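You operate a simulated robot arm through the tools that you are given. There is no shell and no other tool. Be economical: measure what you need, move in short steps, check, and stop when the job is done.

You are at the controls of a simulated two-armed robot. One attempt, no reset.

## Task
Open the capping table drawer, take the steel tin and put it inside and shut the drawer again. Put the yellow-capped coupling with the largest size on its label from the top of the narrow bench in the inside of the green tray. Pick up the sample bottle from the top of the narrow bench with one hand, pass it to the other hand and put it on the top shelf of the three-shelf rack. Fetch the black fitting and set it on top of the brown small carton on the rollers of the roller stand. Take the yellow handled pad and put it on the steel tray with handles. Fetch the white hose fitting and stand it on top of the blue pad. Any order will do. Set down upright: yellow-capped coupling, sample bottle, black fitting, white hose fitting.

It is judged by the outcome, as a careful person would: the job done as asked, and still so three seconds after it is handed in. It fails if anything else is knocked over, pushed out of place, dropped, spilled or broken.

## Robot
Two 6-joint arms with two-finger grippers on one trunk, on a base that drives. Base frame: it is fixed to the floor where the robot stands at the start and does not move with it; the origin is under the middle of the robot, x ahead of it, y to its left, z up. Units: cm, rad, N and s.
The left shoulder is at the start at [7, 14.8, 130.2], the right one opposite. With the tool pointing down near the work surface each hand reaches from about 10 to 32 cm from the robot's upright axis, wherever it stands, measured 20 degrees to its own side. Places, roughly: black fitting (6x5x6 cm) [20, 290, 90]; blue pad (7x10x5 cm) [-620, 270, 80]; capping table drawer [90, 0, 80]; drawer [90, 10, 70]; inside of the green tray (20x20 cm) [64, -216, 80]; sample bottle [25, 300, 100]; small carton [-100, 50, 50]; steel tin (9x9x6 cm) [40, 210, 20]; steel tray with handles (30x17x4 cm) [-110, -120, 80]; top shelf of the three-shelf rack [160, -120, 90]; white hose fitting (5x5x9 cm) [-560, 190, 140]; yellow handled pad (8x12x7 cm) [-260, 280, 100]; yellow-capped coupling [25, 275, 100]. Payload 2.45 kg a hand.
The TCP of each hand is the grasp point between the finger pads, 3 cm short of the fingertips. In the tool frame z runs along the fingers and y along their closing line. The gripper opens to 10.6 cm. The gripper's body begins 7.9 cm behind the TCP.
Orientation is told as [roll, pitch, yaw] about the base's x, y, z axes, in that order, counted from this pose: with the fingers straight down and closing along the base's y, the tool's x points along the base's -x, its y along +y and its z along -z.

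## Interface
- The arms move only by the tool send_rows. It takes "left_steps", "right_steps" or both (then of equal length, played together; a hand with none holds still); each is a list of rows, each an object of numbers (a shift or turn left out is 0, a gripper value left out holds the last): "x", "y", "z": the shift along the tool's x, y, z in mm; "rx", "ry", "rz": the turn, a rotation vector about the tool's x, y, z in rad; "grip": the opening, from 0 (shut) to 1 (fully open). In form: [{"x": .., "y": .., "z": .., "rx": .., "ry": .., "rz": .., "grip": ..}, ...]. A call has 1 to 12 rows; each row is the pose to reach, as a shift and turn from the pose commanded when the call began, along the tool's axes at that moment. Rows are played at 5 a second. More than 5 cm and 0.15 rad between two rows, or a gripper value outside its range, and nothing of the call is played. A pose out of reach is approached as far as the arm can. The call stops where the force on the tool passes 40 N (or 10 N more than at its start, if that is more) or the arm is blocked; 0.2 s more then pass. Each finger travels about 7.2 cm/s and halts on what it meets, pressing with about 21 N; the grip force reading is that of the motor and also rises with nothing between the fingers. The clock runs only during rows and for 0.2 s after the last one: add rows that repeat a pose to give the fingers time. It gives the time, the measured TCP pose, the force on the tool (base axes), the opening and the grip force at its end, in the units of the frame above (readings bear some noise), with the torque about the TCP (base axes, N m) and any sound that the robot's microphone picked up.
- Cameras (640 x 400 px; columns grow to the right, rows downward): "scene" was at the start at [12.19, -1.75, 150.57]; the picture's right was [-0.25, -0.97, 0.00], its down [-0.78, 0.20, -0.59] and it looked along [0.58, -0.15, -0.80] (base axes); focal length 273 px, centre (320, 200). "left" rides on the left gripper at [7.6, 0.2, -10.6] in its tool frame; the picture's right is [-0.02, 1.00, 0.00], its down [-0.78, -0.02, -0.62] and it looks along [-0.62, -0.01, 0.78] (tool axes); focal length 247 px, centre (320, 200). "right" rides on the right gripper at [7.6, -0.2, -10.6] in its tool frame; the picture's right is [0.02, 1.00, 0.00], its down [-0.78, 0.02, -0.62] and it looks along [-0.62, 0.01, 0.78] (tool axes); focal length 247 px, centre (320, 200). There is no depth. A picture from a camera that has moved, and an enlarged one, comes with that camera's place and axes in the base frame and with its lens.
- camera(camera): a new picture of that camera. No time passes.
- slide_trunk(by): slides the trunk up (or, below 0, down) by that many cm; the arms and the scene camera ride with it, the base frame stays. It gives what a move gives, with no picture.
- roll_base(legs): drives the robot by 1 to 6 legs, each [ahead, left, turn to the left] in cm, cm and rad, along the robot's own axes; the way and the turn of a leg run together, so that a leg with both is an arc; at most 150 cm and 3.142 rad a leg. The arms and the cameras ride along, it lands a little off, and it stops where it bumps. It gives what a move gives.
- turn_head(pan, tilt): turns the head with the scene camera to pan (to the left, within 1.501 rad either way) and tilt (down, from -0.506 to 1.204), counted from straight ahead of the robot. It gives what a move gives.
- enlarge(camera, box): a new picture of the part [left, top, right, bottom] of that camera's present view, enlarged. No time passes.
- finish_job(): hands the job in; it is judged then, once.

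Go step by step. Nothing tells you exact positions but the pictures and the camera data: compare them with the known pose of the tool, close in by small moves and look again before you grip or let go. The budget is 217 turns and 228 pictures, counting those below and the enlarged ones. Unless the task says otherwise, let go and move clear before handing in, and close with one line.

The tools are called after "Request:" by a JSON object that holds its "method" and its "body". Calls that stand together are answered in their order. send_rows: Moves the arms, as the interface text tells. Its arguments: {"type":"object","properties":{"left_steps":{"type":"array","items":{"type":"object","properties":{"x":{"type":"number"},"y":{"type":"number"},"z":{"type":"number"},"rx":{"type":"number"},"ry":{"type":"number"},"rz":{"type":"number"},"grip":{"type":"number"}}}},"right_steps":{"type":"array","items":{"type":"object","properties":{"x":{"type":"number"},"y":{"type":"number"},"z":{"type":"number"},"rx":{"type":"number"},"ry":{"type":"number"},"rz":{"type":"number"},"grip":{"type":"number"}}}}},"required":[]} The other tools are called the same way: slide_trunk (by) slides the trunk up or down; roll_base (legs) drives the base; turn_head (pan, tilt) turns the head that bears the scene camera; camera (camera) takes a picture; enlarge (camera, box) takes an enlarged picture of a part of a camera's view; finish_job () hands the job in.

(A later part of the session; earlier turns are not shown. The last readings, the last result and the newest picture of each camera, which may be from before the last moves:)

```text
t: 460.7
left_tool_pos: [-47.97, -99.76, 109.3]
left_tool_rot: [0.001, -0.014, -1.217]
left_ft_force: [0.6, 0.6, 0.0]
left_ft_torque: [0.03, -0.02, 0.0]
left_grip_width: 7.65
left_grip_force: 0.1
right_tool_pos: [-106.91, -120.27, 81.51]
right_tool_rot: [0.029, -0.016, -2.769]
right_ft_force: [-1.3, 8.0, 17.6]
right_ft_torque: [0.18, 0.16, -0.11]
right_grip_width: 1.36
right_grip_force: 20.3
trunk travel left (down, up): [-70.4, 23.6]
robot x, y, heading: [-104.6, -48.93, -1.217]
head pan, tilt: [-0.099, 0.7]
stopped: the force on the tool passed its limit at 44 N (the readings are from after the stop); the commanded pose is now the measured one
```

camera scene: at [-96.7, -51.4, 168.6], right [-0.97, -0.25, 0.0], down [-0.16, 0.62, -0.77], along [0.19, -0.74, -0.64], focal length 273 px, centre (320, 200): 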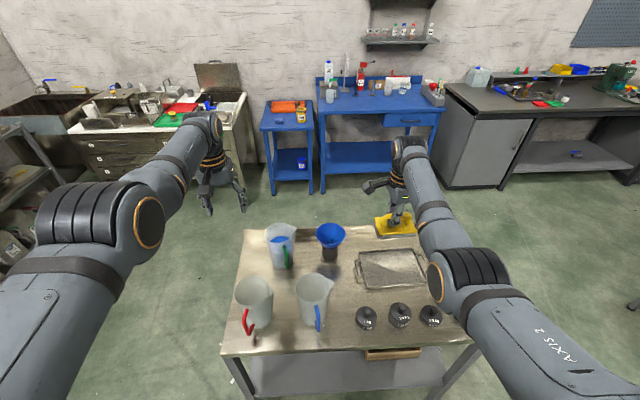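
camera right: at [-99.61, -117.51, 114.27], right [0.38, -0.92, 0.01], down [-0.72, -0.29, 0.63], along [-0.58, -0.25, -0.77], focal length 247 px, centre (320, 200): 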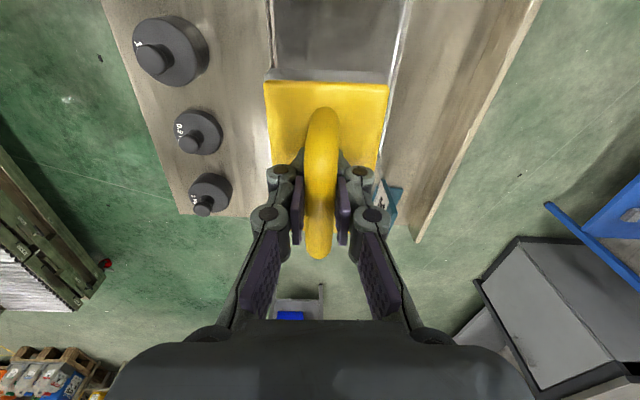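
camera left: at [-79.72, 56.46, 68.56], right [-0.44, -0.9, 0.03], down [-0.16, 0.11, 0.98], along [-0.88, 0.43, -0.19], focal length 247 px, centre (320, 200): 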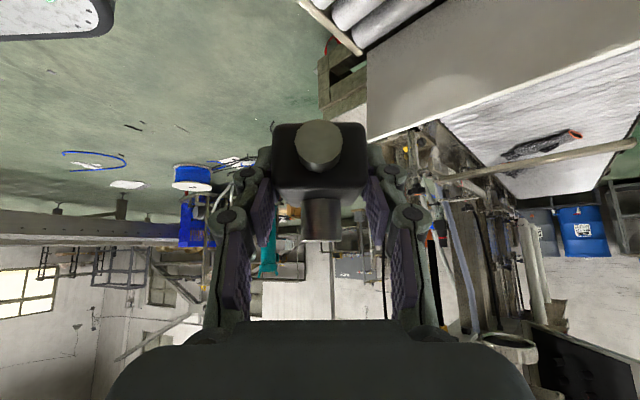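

Contact. I relieve, open, rise and look.

Request:
{"method": "slide_trunk", "body": {"by": 0.5}}

Request:
{"method": "send_rows", "body": {"right_steps": [{"grip": 0.2}, {"grip": 0.4}, {"grip": 0.6}, {"grip": 0.6}]}}

Request:
{"method": "slide_trunk", "body": {"by": 14}}

Request:
{"method": "enlarge", "body": {"camera": "scene", "box": [280, 180, 500, 340]}}

```text
t: 461.2
left_tool_pos: [-47.92, -100.23, 109.69]
left_tool_rot: [0.001, -0.011, -1.217]
left_ft_force: [-0.1, 0.8, -0.2]
left_ft_torque: [0.0, 0.01, -0.01]
left_grip_width: 7.64
left_grip_force: 0.1
right_tool_pos: [-106.76, -120.44, 81.35]
right_tool_rot: [0.021, -0.017, -2.77]
right_ft_force: [0.5, -0.6, -0.8]
right_ft_torque: [0.02, -0.04, 0.01]
right_grip_width: 1.34
right_grip_force: 21.5
trunk travel left (down, up): [-70.9, 23.1]
robot x, y, heading: [-104.56, -48.99, -1.214]
head pan, tilt: [-0.099, 0.7]
```

```text
t: 462.2
left_tool_pos: [-47.92, -100.06, 109.7]
left_tool_rot: [0.002, -0.013, -1.217]
left_ft_force: [0.4, 0.3, -0.2]
left_ft_torque: [-0.01, -0.01, -0.01]
left_grip_width: 7.61
left_grip_force: 0.1
right_tool_pos: [-106.84, -120.59, 81.66]
right_tool_rot: [0.023, -0.019, -2.77]
right_ft_force: [0.1, 0.2, -0.2]
right_ft_torque: [0.01, 0.02, 0.03]
right_grip_width: 6.37
right_grip_force: 0.0
trunk travel left (down, up): [-70.9, 23.1]
robot x, y, heading: [-104.35, -49.29, -1.215]
head pan, tilt: [-0.099, 0.7]
```

```text
t: 463.9
left_tool_pos: [-47.91, -100.05, 123.59]
left_tool_rot: [0.001, -0.012, -1.215]
left_ft_force: [-0.7, 0.3, -0.3]
left_ft_torque: [-0.02, 0.0, 0.0]
left_grip_width: 7.62
left_grip_force: 0.1
right_tool_pos: [-106.86, -120.39, 95.48]
right_tool_rot: [0.023, -0.017, -2.77]
right_ft_force: [0.2, -0.5, -0.7]
right_ft_torque: [0.02, -0.01, 0.01]
right_grip_width: 6.37
right_grip_force: 0.0
trunk travel left (down, up): [-84.9, 9.1]
robot x, y, heading: [-104.46, -49.23, -1.213]
head pan, tilt: [-0.099, 0.7]
```

```text
2.50 times, centred on (390, 260) of scene
camera zoom: at [-100.68, -61.99, 159.81], right [-0.97, -0.25, 0.0], down [-0.16, 0.62, -0.76], along [0.19, -0.74, -0.64], focal length 682 px, centre (145, 50)
```

zoom: 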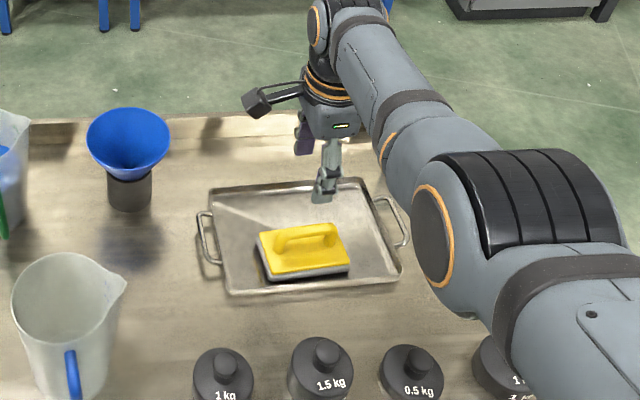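

The pad lies on the steel tray. Next, the white hose fitting far to the west: I raise the right hand, retreat and drive.

Request:
{"method": "send_rows", "body": {"right_steps": [{"z": -35, "y": -20}, {"z": -70, "y": -40}, {"z": -105, "y": -60}, {"z": -140, "y": -80}]}}

Request:
{"method": "slide_trunk", "body": {"by": 9}}

Request:
{"method": "roll_base", "body": {"legs": [[-20, 0, 0], [-6, 57, 0], [4.5, 41, 0], [0, 0, 2.79], [135, 0, 0], [0, 0, 1.57]]}}

Request:
{"method": "roll_base", "body": {"legs": [[140, -15, 0], [140, -15, 0], [120, -15, 0]]}}

Request:
{"method": "turn_head", "body": {"pan": 0.0, "tilt": 0.25}}

Request:
{"method": "camera", "body": {"camera": "scene"}}

```text
t: 464.9
left_tool_pos: [-47.98, -100.04, 123.67]
left_tool_rot: [0.003, -0.014, -1.217]
left_ft_force: [0.6, -0.5, 0.7]
left_ft_torque: [-0.01, -0.02, 0.0]
left_grip_width: 7.63
left_grip_force: 0.1
right_tool_pos: [-109.28, -114.05, 107.45]
right_tool_rot: [0.023, -0.017, -2.77]
right_ft_force: [-0.5, -0.4, 0.4]
right_ft_torque: [0.04, 0.01, 0.0]
right_grip_width: 6.36
right_grip_force: 0.1
right hand out of reach, approached as far as the arm can: row 4
trunk travel left (down, up): [-84.9, 9.1]
robot x, y, heading: [-104.82, -49.37, -1.213]
head pan, tilt: [-0.099, 0.7]
```

```text
t: 466.2
left_tool_pos: [-47.99, -100.14, 132.7]
left_tool_rot: [0.0, -0.012, -1.215]
left_ft_force: [-0.7, -0.4, 0.7]
left_ft_torque: [0.0, -0.03, -0.01]
left_grip_width: 7.61
left_grip_force: 0.1
right_tool_pos: [-109.28, -114.24, 116.48]
right_tool_rot: [0.024, -0.018, -2.769]
right_ft_force: [0.2, -0.7, 0.0]
right_ft_torque: [0.0, 0.01, 0.02]
right_grip_width: 6.37
right_grip_force: 0.1
trunk travel left (down, up): [-93.9, 0.1]
robot x, y, heading: [-104.62, -49.07, -1.214]
head pan, tilt: [-0.099, 0.7]
```

```text
t: 489.3
left_tool_pos: [-84.69, 105.17, 132.7]
left_tool_rot: [0.002, -0.011, 3.117]
left_ft_force: [0.1, 0.3, 0.4]
left_ft_torque: [0.04, -0.03, 0.03]
left_grip_width: 7.63
left_grip_force: 0.0
right_tool_pos: [-75.08, 167.23, 116.35]
right_tool_rot: [0.024, -0.017, 1.566]
right_ft_force: [0.3, -1.1, 0.2]
right_ft_torque: [0.0, -0.04, 0.0]
right_grip_width: 6.36
right_grip_force: 0.0
trunk travel left (down, up): [-93.9, 0.1]
robot x, y, heading: [-16.4, 138.59, 3.121]
head pan, tilt: [-0.099, 0.7]
```

```text
t: 505.6
left_tool_pos: [-409.94, 154.59, 133.53]
left_tool_rot: [0.002, -0.025, 3.091]
left_ft_force: [1.8, -0.2, 1.3]
left_ft_torque: [0.03, 0.17, 0.02]
left_grip_width: 7.67
left_grip_force: 0.3
right_tool_pos: [-399.02, 216.44, 117.22]
right_tool_rot: [0.036, -0.019, 1.539]
right_ft_force: [1.2, -0.4, 0.9]
right_ft_torque: [0.01, 0.08, -0.02]
right_grip_width: 6.38
right_grip_force: 0.0
trunk travel left (down, up): [-93.9, 0.1]
robot x, y, heading: [-342.41, 187.08, 3.095]
head pan, tilt: [-0.099, 0.7]
stopped in leg 3: the robot was blocked; the commanded pose is now the measured one
```

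```text
t: 506.5
left_tool_pos: [-412.01, 154.9, 132.52]
left_tool_rot: [0.002, -0.008, 3.091]
left_ft_force: [-1.2, -0.3, 0.2]
left_ft_torque: [-0.04, -0.09, -0.01]
left_grip_width: 7.64
left_grip_force: 0.0
right_tool_pos: [-400.78, 216.83, 116.15]
right_tool_rot: [0.019, -0.017, 1.537]
right_ft_force: [-0.6, -0.7, 0.0]
right_ft_torque: [0.0, -0.06, 0.0]
right_grip_width: 6.38
right_grip_force: 0.1
trunk travel left (down, up): [-93.9, 0.1]
robot x, y, heading: [-342.54, 186.9, 3.094]
head pan, tilt: [0.0, 0.25]
```

```text
46 pictures are left
camera scene: at [-357.31, 187.79, 172.82], right [0.05, 1.0, 0.0], down [0.25, -0.01, -0.97], along [-0.97, 0.05, -0.25], focal length 273 px, centre (320, 200)
```

scene: 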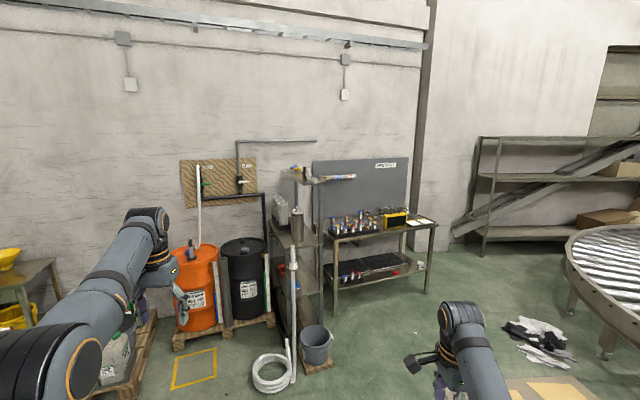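

Something on the floor blocks me. I look down and to the right.

Request:
{"method": "turn_head", "body": {"pan": -0.3, "tilt": 1.05}}

Request:
{"method": "camera", "body": {"camera": "scene"}}

```text
t: 507.6
left_tool_pos: [-411.25, 154.74, 132.72]
left_tool_rot: [0.002, -0.013, 3.093]
left_ft_force: [-0.3, 0.4, 0.3]
left_ft_torque: [0.0, 0.01, -0.01]
left_grip_width: 7.64
left_grip_force: 0.2
right_tool_pos: [-400.2, 216.74, 116.48]
right_tool_rot: [0.024, -0.017, 1.536]
right_ft_force: [0.7, 0.0, 0.3]
right_ft_torque: [-0.03, -0.04, -0.02]
right_grip_width: 6.36
right_grip_force: 0.0
trunk travel left (down, up): [-93.9, 0.1]
robot x, y, heading: [-342.18, 186.82, 3.091]
head pan, tilt: [-0.3, 1.051]
```

```text
45 pictures are left
camera scene: at [-353.45, 189.47, 166.15], right [0.34, 0.94, 0.0], down [0.82, -0.3, -0.5], along [-0.47, 0.17, -0.87], focal length 273 px, centre (320, 200)
```

scene: 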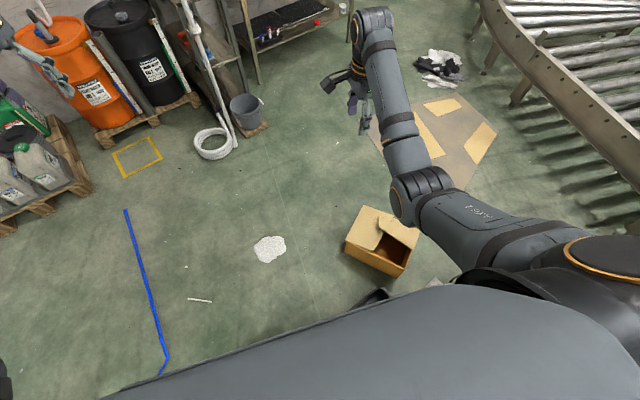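

A black tray and an open box lie on my right front. I sidestep left, drive on past them, and tilt the left tool forward for the high shelf.

Request:
{"method": "roll_base", "body": {"legs": [[-6, 0, 0], [0, 34, 0], [75, 0, 0], [45, -30, 0]]}}

Request:
{"method": "send_rows", "body": {"left_steps": [{"ry": -0.13, "grip": 0.85}, {"ry": -0.26}, {"ry": -0.39}, {"ry": -0.52}, {"ry": -0.65}, {"ry": -0.78}, {"ry": -0.88}]}}

Request:
{"method": "turn_head", "body": {"pan": 0.0, "tilt": 0.35}}

Request:
{"method": "camera", "body": {"camera": "scene"}}

```text
t: 516.8
left_tool_pos: [-523.5, 153.57, 132.8]
left_tool_rot: [0.003, -0.016, 3.11]
left_ft_force: [0.4, -0.1, 0.8]
left_ft_torque: [0.04, -0.03, 0.0]
left_grip_width: 7.62
left_grip_force: 0.1
right_tool_pos: [-513.27, 215.57, 116.57]
right_tool_rot: [0.024, -0.017, 1.551]
right_ft_force: [-0.3, 0.0, -0.1]
right_ft_torque: [-0.01, 0.03, 0.01]
right_grip_width: 6.37
right_grip_force: 0.1
trunk travel left (down, up): [-93.9, 0.1]
robot x, y, heading: [-455.03, 187.02, 3.11]
head pan, tilt: [-0.3, 1.051]
```

```text
t: 518.4
left_tool_pos: [-523.59, 153.69, 132.82]
left_tool_rot: [0.004, -0.895, 3.105]
left_ft_force: [-0.2, -0.6, -0.2]
left_ft_torque: [0.0, 0.0, -0.02]
left_grip_width: 9.0
left_grip_force: 0.2
right_tool_pos: [-513.31, 215.68, 116.43]
right_tool_rot: [0.025, -0.017, 1.553]
right_ft_force: [0.1, -0.5, -0.3]
right_ft_torque: [-0.03, -0.03, 0.04]
right_grip_width: 6.34
right_grip_force: 0.1
trunk travel left (down, up): [-93.9, 0.1]
robot x, y, heading: [-455.05, 186.5, 3.102]
head pan, tilt: [-0.3, 1.051]
```

```text
t: 519.4
left_tool_pos: [-523.69, 153.56, 132.82]
left_tool_rot: [0.004, -0.89, 3.106]
left_ft_force: [0.4, -0.5, 0.2]
left_ft_torque: [-0.01, -0.01, 0.0]
left_grip_width: 9.03
left_grip_force: 0.0
right_tool_pos: [-513.4, 215.67, 116.53]
right_tool_rot: [0.024, -0.018, 1.552]
right_ft_force: [-0.4, 0.3, 0.4]
right_ft_torque: [0.0, -0.01, -0.02]
right_grip_width: 6.36
right_grip_force: 0.0
trunk travel left (down, up): [-93.9, 0.1]
robot x, y, heading: [-454.86, 186.59, 3.111]
head pan, tilt: [0.0, 0.351]
```

```text
44 pictures are left
camera scene: at [-469.28, 187.31, 171.95], right [0.03, 1.0, 0.0], down [0.34, -0.01, -0.94], along [-0.94, 0.03, -0.34], focal length 273 px, centre (320, 200)
```

scene: 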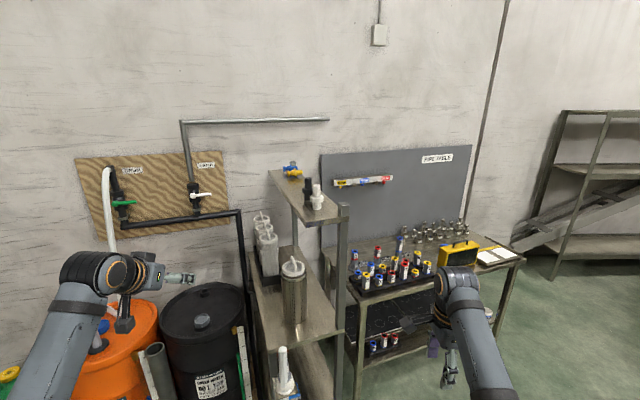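

Request:
{"method": "enlarge", "body": {"camera": "scene", "box": [240, 150, 400, 250]}}

Request:
{"method": "enlarge", "body": {"camera": "scene", "box": [330, 200, 530, 325]}}

```text
4.00 times, centred on (320, 200) of scene
camera zoom: at [-469.28, 187.31, 171.95], right [0.03, 1.0, 0.0], down [0.34, -0.01, -0.94], along [-0.94, 0.03, -0.34], focal length 1091 px, centre (320, 200)
```

zoom: 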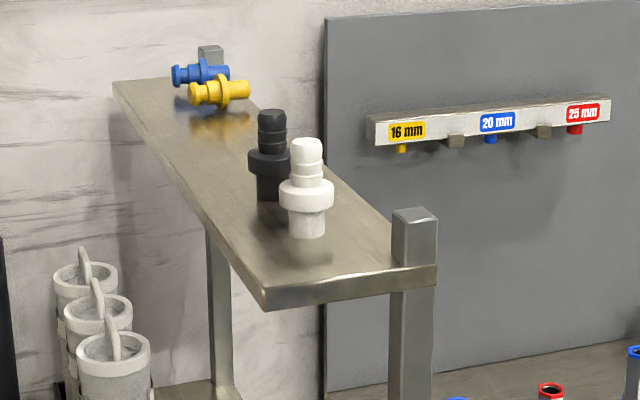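

```text
3.20 times, centred on (430, 262) of scene
camera zoom: at [-469.28, 187.31, 171.95], right [0.03, 1.0, 0.0], down [0.34, -0.01, -0.94], along [-0.94, 0.03, -0.34], focal length 873 px, centre (-32, 0)
```

zoom: 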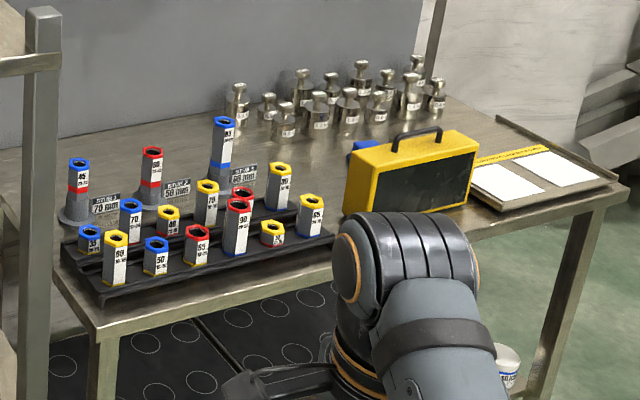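

The white fitting stands at (-565, 189), z 134–143, with a black one just behind-left. I'll take it from above with the fingers on the free diagonal. First I reset the tilt, turn the wrist, and raise the hand.

Request:
{"method": "send_rows", "body": {"left_steps": [{"ry": 0.13}, {"ry": 0.26}, {"ry": 0.39}, {"ry": 0.52}, {"ry": 0.65}, {"ry": 0.78}, {"ry": 0.89}]}}

Request:
{"method": "send_rows", "body": {"left_steps": [{"x": 30, "y": -15, "z": -30}, {"x": 60, "y": -30, "z": -60}, {"x": 90, "y": -45, "z": -90}, {"x": 110, "y": -60, "z": -120}, {"x": 110, "y": -60, "z": -150}, {"x": 110, "y": -60, "z": -180}, {"x": 110, "y": -60, "z": -210}]}}

Request:
{"method": "send_rows", "body": {"left_steps": [{"rz": -0.14}, {"rz": -0.28}, {"rz": -0.42}, {"rz": -0.56}, {"rz": -0.7}, {"rz": -0.85, "grip": 0.6}]}}

```text
t: 521.0
left_tool_pos: [-523.39, 153.81, 132.74]
left_tool_rot: [0.006, -0.008, 3.105]
left_ft_force: [-0.4, 0.6, 1.1]
left_ft_torque: [-0.03, -0.01, 0.01]
left_grip_width: 8.99
left_grip_force: 0.1
right_tool_pos: [-513.31, 215.74, 116.41]
right_tool_rot: [0.025, -0.016, 1.553]
right_ft_force: [-0.1, 0.3, -0.3]
right_ft_torque: [0.01, 0.03, -0.01]
right_grip_width: 6.34
right_grip_force: 0.0
trunk travel left (down, up): [-93.9, 0.1]
robot x, y, heading: [-455.1, 187.09, 3.107]
head pan, tilt: [0.0, 0.351]
```

```text
t: 522.6
left_tool_pos: [-519.18, 158.45, 149.94]
left_tool_rot: [0.002, 0.0, 3.11]
left_ft_force: [-0.6, 0.0, -0.2]
left_ft_torque: [0.01, -0.05, 0.02]
left_grip_width: 9.01
left_grip_force: 0.2
left hand out of reach, approached as far as the arm can: row 1, 2, 3, 4, 5, 6, 7
right_tool_pos: [-513.5, 215.7, 116.43]
right_tool_rot: [0.022, -0.017, 1.552]
right_ft_force: [0.5, 0.2, -0.1]
right_ft_torque: [0.0, -0.03, 0.01]
right_grip_width: 6.34
right_grip_force: 0.0
trunk travel left (down, up): [-93.9, 0.1]
robot x, y, heading: [-454.75, 186.83, 3.107]
head pan, tilt: [0.0, 0.351]
```

```text
t: 524.0
left_tool_pos: [-519.24, 158.61, 150.17]
left_tool_rot: [-0.003, -0.002, -2.323]
left_ft_force: [0.5, -0.9, -0.7]
left_ft_torque: [-0.02, 0.03, -0.02]
left_grip_width: 6.35
left_grip_force: 0.0
right_tool_pos: [-513.46, 215.6, 116.54]
right_tool_rot: [0.024, -0.018, 1.553]
right_ft_force: [-0.1, 0.9, 0.1]
right_ft_torque: [0.0, -0.01, -0.02]
right_grip_width: 6.34
right_grip_force: 0.0
trunk travel left (down, up): [-93.9, 0.1]
robot x, y, heading: [-455.14, 186.79, 3.111]
head pan, tilt: [0.0, 0.351]
```

Request:
{"method": "roll_base", "body": {"legs": [[0, -29, 0], [34, 0, 0]]}}

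Request:
{"method": "camera", "body": {"camera": "left"}}

Request:
{"method": "camera", "body": {"camera": "scene"}}

```text
t: 527.9
left_tool_pos: [-552.15, 189.07, 150.2]
left_tool_rot: [-0.004, -0.005, -2.331]
left_ft_force: [0.3, -0.2, 0.6]
left_ft_torque: [0.04, 0.01, 0.02]
left_grip_width: 6.36
left_grip_force: 0.1
right_tool_pos: [-546.13, 246.27, 116.51]
right_tool_rot: [0.025, -0.016, 1.551]
right_ft_force: [0.7, -0.4, 0.3]
right_ft_torque: [0.02, 0.08, -0.02]
right_grip_width: 6.36
right_grip_force: 0.1
trunk travel left (down, up): [-93.9, 0.1]
robot x, y, heading: [-487.84, 217.02, 3.103]
head pan, tilt: [0.0, 0.351]
```

```text
41 pictures are left
camera left: at [-546.69, 194.54, 160.86], right [0.71, -0.7, 0.0], down [-0.55, -0.56, 0.63], along [-0.44, -0.44, -0.78], focal length 247 px, centre (320, 200)
```

left: 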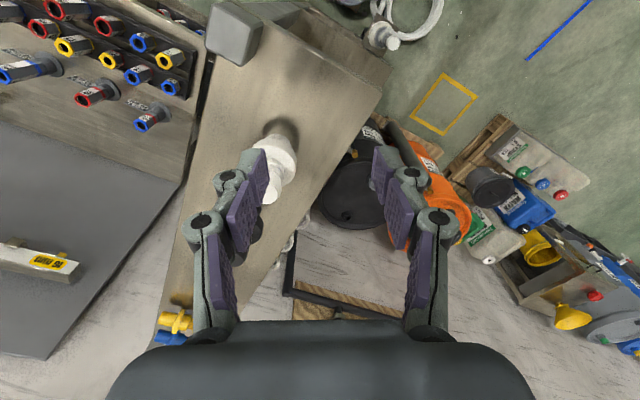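

```text
40 pictures are left
camera scene: at [-502.09, 217.68, 172.0], right [0.04, 1.0, 0.0], down [0.34, -0.01, -0.94], along [-0.94, 0.03, -0.34], focal length 273 px, centre (320, 200)
```

scene: 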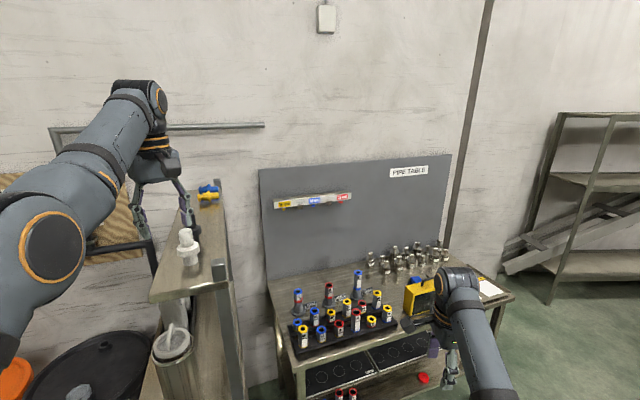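

Request:
{"method": "roll_base", "body": {"legs": [[4.4, -0.6, 0]]}}

Request:
{"method": "camera", "body": {"camera": "left"}}

```text
t: 528.8
left_tool_pos: [-555.74, 189.73, 150.53]
left_tool_rot: [-0.01, -0.009, -2.329]
left_ft_force: [0.9, -0.1, 0.3]
left_ft_torque: [0.05, 0.08, -0.02]
left_grip_width: 6.36
left_grip_force: 0.0
right_tool_pos: [-549.96, 246.91, 117.02]
right_tool_rot: [0.032, -0.018, 1.549]
right_ft_force: [1.1, -0.3, 0.4]
right_ft_torque: [0.02, 0.11, 0.02]
right_grip_width: 6.36
right_grip_force: 0.1
trunk travel left (down, up): [-93.9, 0.1]
robot x, y, heading: [-492.46, 217.74, 3.107]
head pan, tilt: [0.0, 0.351]
```

```text
39 pictures are left
camera left: at [-550.18, 195.12, 161.2], right [0.71, -0.7, -0.01], down [-0.54, -0.56, 0.63], along [-0.45, -0.44, -0.78], focal length 247 px, centre (320, 200)
```

left: 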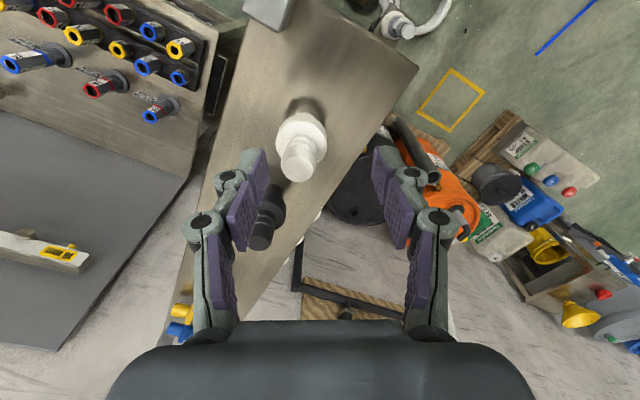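

Request:
{"method": "roll_base", "body": {"legs": [[3.3, 0.5, 0]]}}

Request:
{"method": "send_rows", "body": {"left_steps": [{"z": 20}, {"z": 40}]}}

Request:
{"method": "camera", "body": {"camera": "left"}}

```text
t: 529.7
left_tool_pos: [-559.57, 189.72, 150.38]
left_tool_rot: [-0.003, -0.009, -2.332]
left_ft_force: [0.4, 0.5, 0.6]
left_ft_torque: [-0.04, 0.02, 0.05]
left_grip_width: 6.35
left_grip_force: 0.0
right_tool_pos: [-553.61, 246.75, 116.57]
right_tool_rot: [0.026, -0.014, 1.549]
right_ft_force: [0.1, 1.8, 0.0]
right_ft_torque: [-0.03, 0.04, -0.03]
right_grip_width: 6.37
right_grip_force: 0.0
trunk travel left (down, up): [-93.9, 0.1]
robot x, y, heading: [-495.46, 217.53, 3.103]
head pan, tilt: [0.0, 0.351]
stopped in leg 1: the robot was blocked; the commanded pose is now the measured one
```

```text
t: 530.3
left_tool_pos: [-560.96, 189.41, 146.8]
left_tool_rot: [-0.002, -0.005, -2.33]
left_ft_force: [0.7, 0.1, 0.4]
left_ft_torque: [0.03, 0.02, 0.03]
left_grip_width: 6.36
left_grip_force: 0.1
left hand out of reach, approached as far as the arm can: row 1, 2
right_tool_pos: [-553.62, 246.82, 116.53]
right_tool_rot: [0.026, -0.017, 1.549]
right_ft_force: [0.9, 0.0, 0.0]
right_ft_torque: [-0.01, 0.05, -0.01]
right_grip_width: 6.37
right_grip_force: 0.0
trunk travel left (down, up): [-93.9, 0.1]
robot x, y, heading: [-495.37, 217.35, 3.104]
head pan, tilt: [0.0, 0.351]
```

```text
38 pictures are left
camera left: at [-555.52, 194.83, 157.49], right [0.71, -0.7, 0.0], down [-0.55, -0.56, 0.63], along [-0.44, -0.44, -0.78], focal length 247 px, centre (320, 200)
```

left: 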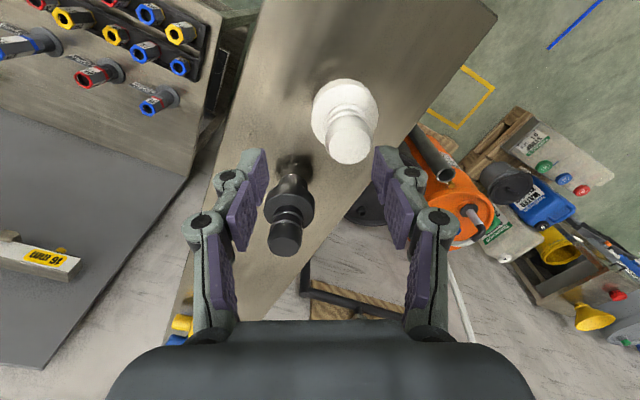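

Request:
{"method": "send_rows", "body": {"left_steps": [{"x": 12, "y": 18}, {"x": 12, "y": 18, "z": 25}, {"x": 12, "y": 18, "z": 45}]}}

Request:
{"method": "camera", "body": {"camera": "left"}}

```text
t: 531.1
left_tool_pos: [-562.66, 188.6, 143.17]
left_tool_rot: [0.0, -0.004, -2.331]
left_ft_force: [-0.6, 0.1, 0.4]
left_ft_torque: [0.0, -0.03, 0.0]
left_grip_width: 6.36
left_grip_force: 0.0
left hand out of reach, approached as far as the arm can: row 1, 2, 3
right_tool_pos: [-554.09, 246.71, 116.37]
right_tool_rot: [0.023, -0.017, 1.549]
right_ft_force: [0.0, -0.2, -0.1]
right_ft_torque: [-0.01, -0.04, 0.02]
right_grip_width: 6.35
right_grip_force: 0.1
trunk travel left (down, up): [-93.9, 0.1]
robot x, y, heading: [-496.14, 217.59, 3.106]
head pan, tilt: [0.0, 0.351]
```

```text
37 pictures are left
camera left: at [-557.14, 194.06, 153.77], right [0.71, -0.7, 0.0], down [-0.55, -0.56, 0.62], along [-0.44, -0.44, -0.78], focal length 247 px, centre (320, 200)
```

left: 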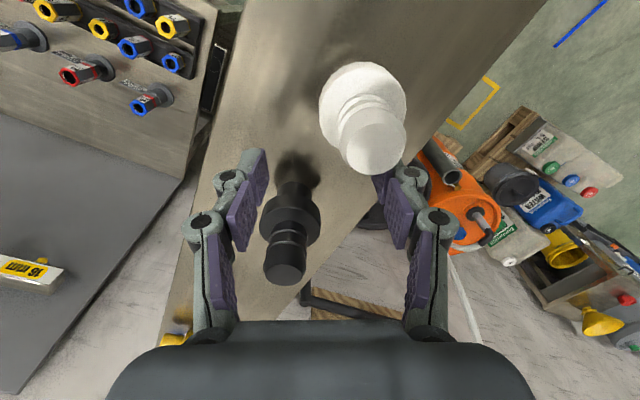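

The arm is at its inner limit, so lowering drifts it outward. I rise again, realign by the base, and will lower with the trunk (raising the right hand first).

Request:
{"method": "send_rows", "body": {"left_steps": [{"z": -25}, {"z": -50}, {"z": -60}], "right_steps": [{"z": -30}, {"z": -60}, {"z": -80}]}}

```text
t: 531.9
left_tool_pos: [-560.84, 188.92, 148.07]
left_tool_rot: [-0.002, -0.006, -2.33]
left_ft_force: [0.2, 0.1, 0.5]
left_ft_torque: [0.03, -0.02, -0.01]
left_grip_width: 6.36
left_grip_force: 0.1
left hand out of reach, approached as far as the arm can: row 1, 2, 3
right_tool_pos: [-557.93, 247.24, 121.57]
right_tool_rot: [0.023, -0.018, 1.548]
right_ft_force: [0.0, -0.9, -0.2]
right_ft_torque: [0.04, -0.01, -0.01]
right_grip_width: 6.33
right_grip_force: 0.1
right hand out of reach, approached as far as the arm can: row 1, 2, 3
trunk travel left (down, up): [-93.9, 0.1]
robot x, y, heading: [-495.51, 217.69, 3.106]
head pan, tilt: [0.0, 0.351]
```

Request:
{"method": "roll_base", "body": {"legs": [[-1.9, 0, 0]]}}

Request:
{"method": "slide_trunk", "body": {"by": -5}}

Request:
{"method": "camera", "body": {"camera": "left"}}

```text
t: 532.7
left_tool_pos: [-559.58, 188.89, 147.88]
left_tool_rot: [-0.001, -0.004, -2.328]
left_ft_force: [-0.8, 0.7, -0.2]
left_ft_torque: [0.01, -0.07, -0.02]
left_grip_width: 6.38
left_grip_force: 0.1
right_tool_pos: [-556.26, 247.25, 121.33]
right_tool_rot: [0.019, -0.018, 1.549]
right_ft_force: [-0.2, 0.4, -0.6]
right_ft_torque: [-0.04, -0.07, -0.02]
right_grip_width: 6.37
right_grip_force: 0.1
trunk travel left (down, up): [-93.9, 0.1]
robot x, y, heading: [-493.8, 217.42, 3.104]
head pan, tilt: [0.0, 0.351]
```

```text
t: 533.6
left_tool_pos: [-558.9, 188.79, 142.96]
left_tool_rot: [-0.003, -0.007, -2.329]
left_ft_force: [0.0, -0.6, -0.2]
left_ft_torque: [0.01, -0.01, 0.01]
left_grip_width: 6.36
left_grip_force: 0.1
right_tool_pos: [-555.68, 247.16, 116.65]
right_tool_rot: [0.024, -0.019, 1.546]
right_ft_force: [1.4, -0.7, 0.4]
right_ft_torque: [-0.03, -0.02, 0.01]
right_grip_width: 6.37
right_grip_force: 0.0
trunk travel left (down, up): [-88.9, 5.1]
robot x, y, heading: [-493.44, 217.49, 3.102]
head pan, tilt: [0.0, 0.351]
```

```text
36 pictures are left
camera left: at [-553.48, 194.26, 153.68], right [0.71, -0.7, 0.0], down [-0.55, -0.56, 0.63], along [-0.44, -0.44, -0.78], focal length 247 px, centre (320, 200)
```

left: 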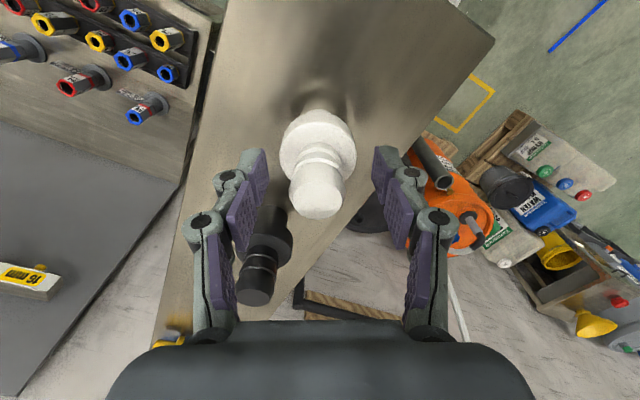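

Centered. I lower a little and grip.

Request:
{"method": "slide_trunk", "body": {"by": -3.3}}

Request:
{"method": "send_rows", "body": {"left_steps": [{"grip": 0.45}, {"grip": 0.3}, {"grip": 0.25}, {"grip": 0.25}]}}

Request:
{"method": "slide_trunk", "body": {"by": 4}}

Request:
{"method": "camera", "body": {"camera": "left"}}

```text
t: 534.4
left_tool_pos: [-559.04, 188.89, 139.84]
left_tool_rot: [-0.005, -0.006, -2.33]
left_ft_force: [-0.6, -0.2, 1.0]
left_ft_torque: [-0.04, 0.04, 0.04]
left_grip_width: 6.36
left_grip_force: 0.1
right_tool_pos: [-555.74, 247.17, 113.35]
right_tool_rot: [0.025, -0.017, 1.548]
right_ft_force: [0.1, -0.3, -0.6]
right_ft_torque: [-0.01, 0.0, 0.04]
right_grip_width: 6.35
right_grip_force: 0.1
trunk travel left (down, up): [-85.6, 8.4]
robot x, y, heading: [-494.09, 217.58, 3.106]
head pan, tilt: [0.0, 0.351]
```

```text
t: 535.4
left_tool_pos: [-558.95, 188.79, 139.83]
left_tool_rot: [-0.004, -0.006, -2.331]
left_ft_force: [-0.1, 0.3, 2.8]
left_ft_torque: [-0.05, -0.01, 0.0]
left_grip_width: 4.56
left_grip_force: 20.9
right_tool_pos: [-555.77, 247.22, 113.36]
right_tool_rot: [0.024, -0.018, 1.55]
right_ft_force: [0.2, -0.3, -0.6]
right_ft_torque: [0.0, 0.01, -0.03]
right_grip_width: 6.37
right_grip_force: 0.1
trunk travel left (down, up): [-85.6, 8.4]
robot x, y, heading: [-493.75, 217.6, 3.107]
head pan, tilt: [0.0, 0.351]
```

```text
t: 536.2
left_tool_pos: [-559.05, 188.87, 143.77]
left_tool_rot: [-0.004, -0.006, -2.328]
left_ft_force: [-0.1, -0.1, -1.3]
left_ft_torque: [0.02, -0.03, -0.02]
left_grip_width: 4.59
left_grip_force: 20.4
right_tool_pos: [-555.87, 247.23, 117.23]
right_tool_rot: [0.022, -0.017, 1.547]
right_ft_force: [0.0, 0.1, 0.8]
right_ft_torque: [-0.02, 0.02, -0.05]
right_grip_width: 6.36
right_grip_force: 0.0
trunk travel left (down, up): [-89.6, 4.4]
robot x, y, heading: [-493.87, 217.24, 3.107]
head pan, tilt: [0.0, 0.351]
```

```text
35 pictures are left
camera left: at [-553.55, 194.24, 154.34], right [0.71, -0.7, 0.0], down [-0.55, -0.56, 0.63], along [-0.44, -0.44, -0.78], focal length 247 px, centre (320, 200)
```

left: 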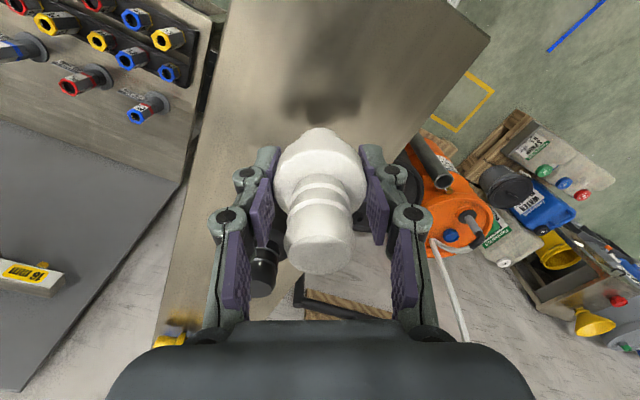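

Held. I lift higher and go around to the table with the blue pad.

Request:
{"method": "slide_trunk", "body": {"by": 4.3}}

Request:
{"method": "roll_base", "body": {"legs": [[0, -12, 0], [36, -32, 0], [17, -37, 0], [0, 0, 0.36]]}}

Request:
{"method": "turn_head", "body": {"pan": 0.1, "tilt": 0.75}}

Request:
{"method": "camera", "body": {"camera": "scene"}}

```text
t: 537.1
left_tool_pos: [-559.13, 188.8, 147.99]
left_tool_rot: [-0.003, -0.006, -2.332]
left_ft_force: [0.0, 0.0, 0.5]
left_ft_torque: [-0.02, -0.01, 0.01]
left_grip_width: 4.57
left_grip_force: 21.3
right_tool_pos: [-555.82, 247.24, 121.52]
right_tool_rot: [0.025, -0.018, 1.549]
right_ft_force: [-0.2, 0.0, -0.2]
right_ft_torque: [-0.03, -0.06, 0.02]
right_grip_width: 6.35
right_grip_force: 0.1
trunk travel left (down, up): [-93.9, 0.1]
robot x, y, heading: [-493.46, 217.42, 3.107]
head pan, tilt: [0.0, 0.351]
```

```text
t: 544.0
left_tool_pos: [-594.83, 251.76, 148.01]
left_tool_rot: [-0.002, -0.005, -1.976]
left_ft_force: [-0.7, -0.2, 0.0]
left_ft_torque: [-0.04, 0.04, -0.02]
left_grip_width: 4.56
left_grip_force: 20.3
right_tool_pos: [-611.8, 307.56, 121.47]
right_tool_rot: [0.023, -0.015, 1.899]
right_ft_force: [-0.1, 0.3, 0.4]
right_ft_torque: [0.01, -0.01, 0.01]
right_grip_width: 6.33
right_grip_force: 0.0
trunk travel left (down, up): [-93.9, 0.1]
robot x, y, heading: [-543.05, 300.73, -2.828]
head pan, tilt: [0.0, 0.351]
```

```text
t: 544.9
left_tool_pos: [-594.65, 251.47, 148.01]
left_tool_rot: [-0.002, -0.007, -1.979]
left_ft_force: [0.3, -1.6, -0.9]
left_ft_torque: [0.06, 0.0, 0.02]
left_grip_width: 4.6
left_grip_force: 20.7
right_tool_pos: [-611.76, 307.49, 121.62]
right_tool_rot: [0.024, -0.018, 1.899]
right_ft_force: [0.3, -0.5, 0.3]
right_ft_torque: [0.01, 0.01, 0.0]
right_grip_width: 6.37
right_grip_force: 0.0
trunk travel left (down, up): [-93.9, 0.1]
robot x, y, heading: [-543.03, 301.17, -2.828]
head pan, tilt: [0.099, 0.75]
```

```text
34 pictures are left
camera scene: at [-555.53, 296.08, 168.4], right [-0.4, 0.92, 0.0], down [0.62, 0.27, -0.73], along [-0.67, -0.29, -0.68], focal length 273 px, centre (320, 200)
```

scene: 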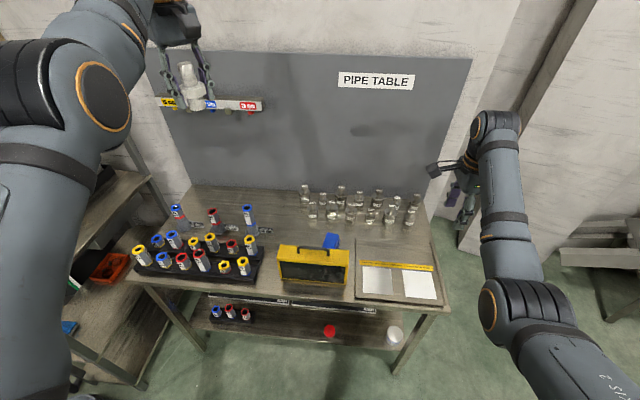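

Request:
{"method": "enlarge", "body": {"camera": "scene", "box": [250, 180, 410, 300]}}

```text
3.33 times, centred on (330, 240) of scene
camera zoom: at [-555.53, 296.08, 168.4], right [-0.4, 0.92, 0.0], down [0.62, 0.27, -0.73], along [-0.67, -0.29, -0.68], focal length 909 px, centre (287, 67)
```

zoom: 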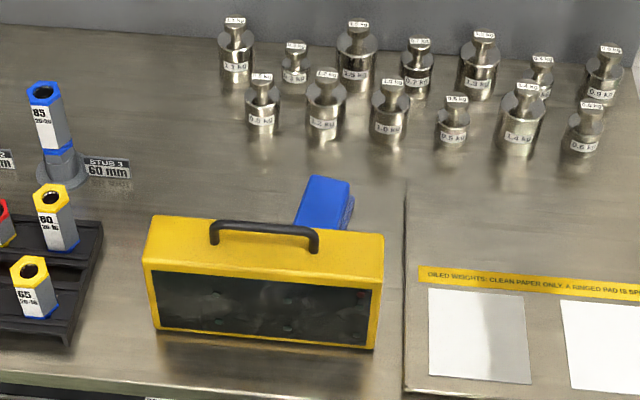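

The blue pad lies just behind the yellow case, about (-617, 274), top near z 87. I line up above it and come down part way.

Request:
{"method": "roll_base", "body": {"legs": [[0, -28.4, 0], [10, 0, 0]]}}

Request:
{"method": "slide_trunk", "body": {"by": -28}}

Request:
{"method": "camera", "body": {"camera": "left"}}

Request:
{"method": "camera", "body": {"camera": "scene"}}

```text
t: 547.6
left_tool_pos: [-611.97, 275.73, 148.57]
left_tool_rot: [-0.008, -0.011, -1.976]
left_ft_force: [1.2, 0.6, -0.4]
left_ft_torque: [-0.04, 0.08, 0.03]
left_grip_width: 4.6
left_grip_force: 20.9
right_tool_pos: [-629.51, 331.47, 122.03]
right_tool_rot: [0.033, -0.018, 1.902]
right_ft_force: [0.5, -0.1, 0.8]
right_ft_torque: [-0.01, 0.06, 0.0]
right_grip_width: 6.36
right_grip_force: 0.1
trunk travel left (down, up): [-93.9, 0.1]
robot x, y, heading: [-561.35, 324.98, -2.827]
head pan, tilt: [0.099, 0.75]
```

```text
t: 550.5
left_tool_pos: [-613.01, 275.57, 120.08]
left_tool_rot: [-0.005, -0.008, -1.975]
left_ft_force: [-0.1, -0.6, -0.5]
left_ft_torque: [-0.02, -0.02, 0.01]
left_grip_width: 4.58
left_grip_force: 21.1
right_tool_pos: [-630.22, 331.4, 93.71]
right_tool_rot: [0.025, -0.017, 1.904]
right_ft_force: [-0.4, 0.2, 0.1]
right_ft_torque: [0.01, 0.01, 0.0]
right_grip_width: 6.36
right_grip_force: 0.1
trunk travel left (down, up): [-65.9, 28.1]
robot x, y, heading: [-561.67, 324.89, -2.826]
head pan, tilt: [0.099, 0.75]
```

```text
32 pictures are left
camera left: at [-609.73, 282.49, 130.71], right [0.91, -0.41, 0.0], down [-0.32, -0.71, 0.63], along [-0.26, -0.57, -0.78], focal length 247 px, centre (320, 200)
```

left: 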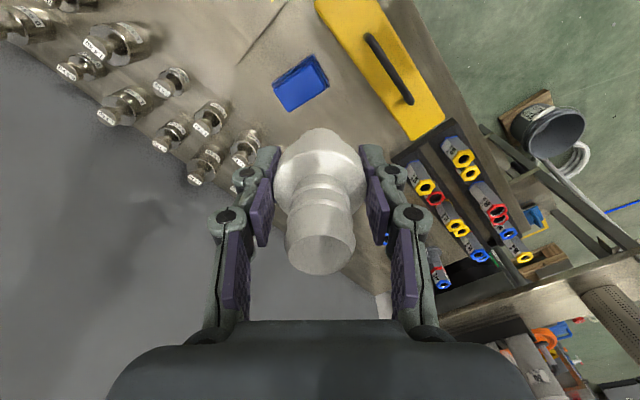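

```text
31 pictures are left
camera scene: at [-573.97, 320.14, 140.4], right [-0.4, 0.91, 0.0], down [0.62, 0.28, -0.73], along [-0.67, -0.3, -0.68], focal length 273 px, centre (320, 200)
```

scene: 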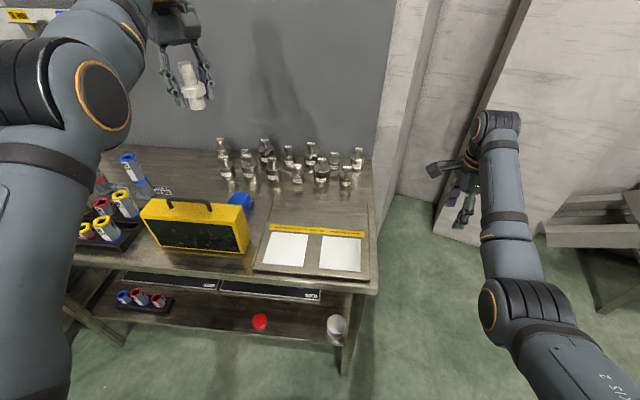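

Request:
{"method": "roll_base", "body": {"legs": [[4.5, 0, 0]]}}

Request:
{"method": "slide_trunk", "body": {"by": -17}}

Request:
{"method": "camera", "body": {"camera": "left"}}

Request:
{"method": "enlarge", "body": {"camera": "scene", "box": [100, 60, 340, 260]}}

```text
t: 551.4
left_tool_pos: [-616.78, 274.36, 120.45]
left_tool_rot: [-0.007, -0.013, -1.976]
left_ft_force: [0.4, -0.4, -0.1]
left_ft_torque: [-0.02, 0.05, 0.0]
left_grip_width: 4.58
left_grip_force: 20.8
right_tool_pos: [-634.16, 330.0, 93.9]
right_tool_rot: [0.027, -0.017, 1.903]
right_ft_force: [0.0, -0.3, 0.9]
right_ft_torque: [-0.01, 0.05, 0.01]
right_grip_width: 6.37
right_grip_force: 0.1
trunk travel left (down, up): [-65.9, 28.1]
robot x, y, heading: [-565.97, 323.48, -2.825]
head pan, tilt: [0.099, 0.75]
```

```text
t: 553.3
left_tool_pos: [-617.14, 274.1, 103.15]
left_tool_rot: [-0.003, -0.008, -1.974]
left_ft_force: [-0.6, 0.0, -0.6]
left_ft_torque: [-0.02, 0.0, -0.01]
left_grip_width: 4.6
left_grip_force: 20.9
right_tool_pos: [-634.44, 329.9, 76.57]
right_tool_rot: [0.025, -0.017, 1.904]
right_ft_force: [-0.4, 0.2, 0.2]
right_ft_torque: [0.01, -0.03, 0.03]
right_grip_width: 6.35
right_grip_force: 0.1
trunk travel left (down, up): [-48.9, 45.1]
robot x, y, heading: [-565.92, 323.64, -2.83]
head pan, tilt: [0.099, 0.75]
```

```text
30 pictures are left
camera left: at [-613.93, 281.1, 113.76], right [0.91, -0.41, 0.0], down [-0.32, -0.71, 0.63], along [-0.26, -0.57, -0.78], focal length 247 px, centre (320, 200)
```

left: 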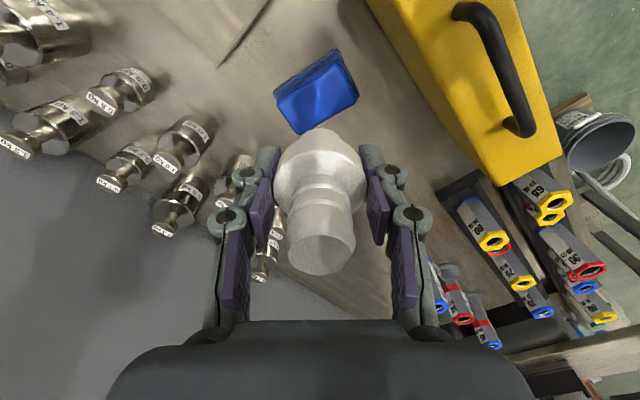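

```text
2.00 times, centred on (220, 160) of scene
camera zoom: at [-578.19, 318.76, 123.4], right [-0.4, 0.91, 0.0], down [0.62, 0.28, -0.73], along [-0.67, -0.3, -0.68], focal length 545 px, centre (520, 280)
```

zoom: 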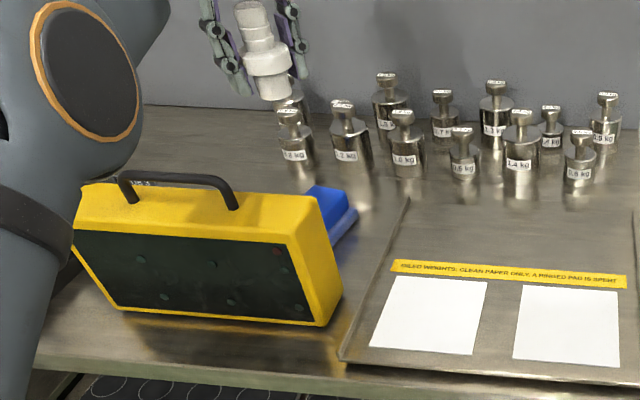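

Well centered over the pad. I lower toward contact.

Request:
{"method": "slide_trunk", "body": {"by": -9}}

Request:
{"method": "camera", "body": {"camera": "left"}}

Request:
{"method": "enlarge", "body": {"camera": "scene", "box": [140, 60, 340, 220]}}

```text
t: 554.5
left_tool_pos: [-617.26, 274.03, 94.19]
left_tool_rot: [-0.003, -0.007, -1.977]
left_ft_force: [0.9, 0.5, -0.1]
left_ft_torque: [-0.03, 0.0, -0.01]
left_grip_width: 4.59
left_grip_force: 20.6
right_tool_pos: [-634.4, 329.96, 67.65]
right_tool_rot: [0.024, -0.018, 1.901]
right_ft_force: [-0.1, 0.2, -0.9]
right_ft_torque: [-0.04, -0.02, 0.02]
right_grip_width: 6.37
right_grip_force: 0.0
trunk travel left (down, up): [-39.9, 54.1]
robot x, y, heading: [-566.12, 323.73, -2.829]
head pan, tilt: [0.099, 0.75]
```

```text
28 pictures are left
camera left: at [-613.92, 281.1, 104.76], right [0.91, -0.41, 0.0], down [-0.32, -0.71, 0.63], along [-0.26, -0.57, -0.78], focal length 247 px, centre (320, 200)
```

left: 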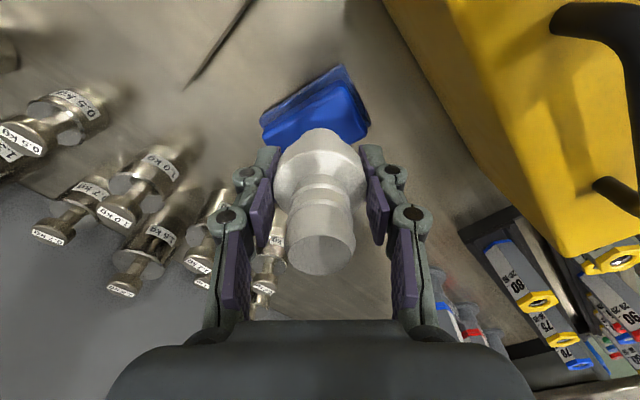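

```text
2.50 times, centred on (240, 140) of scene
camera zoom: at [-578.18, 318.76, 114.4], right [-0.4, 0.91, 0.0], down [0.62, 0.28, -0.73], along [-0.67, -0.3, -0.68], focal length 682 px, centre (520, 350)
```

zoom: 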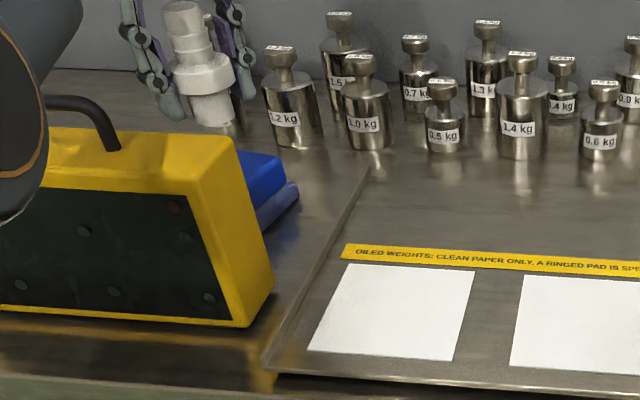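

Request:
{"method": "slide_trunk", "body": {"by": -2}}

Request:
{"method": "slide_trunk", "body": {"by": -1}}

Request:
{"method": "slide_trunk", "body": {"by": -1}}

Request:
{"method": "enlarge", "body": {"camera": "scene", "box": [140, 60, 300, 200]}}

```text
t: 555.2
left_tool_pos: [-617.24, 274.1, 92.23]
left_tool_rot: [-0.004, -0.008, -1.976]
left_ft_force: [-0.6, -0.1, 0.1]
left_ft_torque: [-0.01, 0.01, 0.03]
left_grip_width: 4.59
left_grip_force: 21.0
right_tool_pos: [-634.41, 329.97, 65.71]
right_tool_rot: [0.025, -0.016, 1.902]
right_ft_force: [-0.3, -1.0, 0.2]
right_ft_torque: [0.01, -0.01, 0.02]
right_grip_width: 6.37
right_grip_force: 0.2
trunk travel left (down, up): [-37.9, 56.1]
robot x, y, heading: [-565.58, 323.38, -2.824]
head pan, tilt: [0.099, 0.75]
```

```text
t: 555.8
left_tool_pos: [-617.08, 274.06, 91.22]
left_tool_rot: [-0.004, -0.006, -1.975]
left_ft_force: [0.1, 0.3, -0.3]
left_ft_torque: [0.04, 0.01, -0.01]
left_grip_width: 4.59
left_grip_force: 21.0
right_tool_pos: [-634.39, 330.02, 64.66]
right_tool_rot: [0.024, -0.018, 1.902]
right_ft_force: [-0.3, 0.0, 0.7]
right_ft_torque: [0.0, -0.01, 0.02]
right_grip_width: 6.35
right_grip_force: 0.0
trunk travel left (down, up): [-36.9, 57.1]
robot x, y, heading: [-565.81, 323.95, -2.826]
head pan, tilt: [0.099, 0.75]
```

```text
t: 556.4
left_tool_pos: [-617.16, 274.12, 90.19]
left_tool_rot: [-0.003, -0.007, -1.976]
left_ft_force: [0.3, -0.2, -0.4]
left_ft_torque: [0.02, 0.03, -0.02]
left_grip_width: 4.58
left_grip_force: 20.4
right_tool_pos: [-634.44, 329.99, 63.65]
right_tool_rot: [0.024, -0.018, 1.903]
right_ft_force: [-0.1, 0.8, 0.2]
right_ft_torque: [0.0, -0.03, -0.03]
right_grip_width: 6.33
right_grip_force: 0.1
trunk travel left (down, up): [-35.9, 58.1]
robot x, y, heading: [-566.14, 323.77, -2.825]
head pan, tilt: [0.099, 0.75]
```

```text
2.86 times, centred on (220, 130) of scene
camera zoom: at [-578.18, 318.76, 110.39], right [-0.4, 0.91, 0.0], down [0.62, 0.28, -0.73], along [-0.67, -0.3, -0.68], focal length 779 px, centre (606, 400)
```

zoom: 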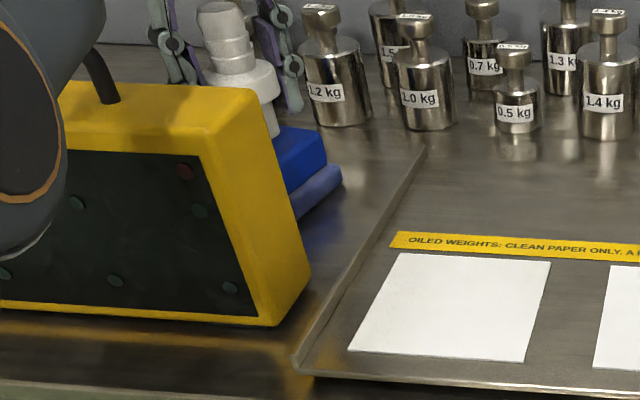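

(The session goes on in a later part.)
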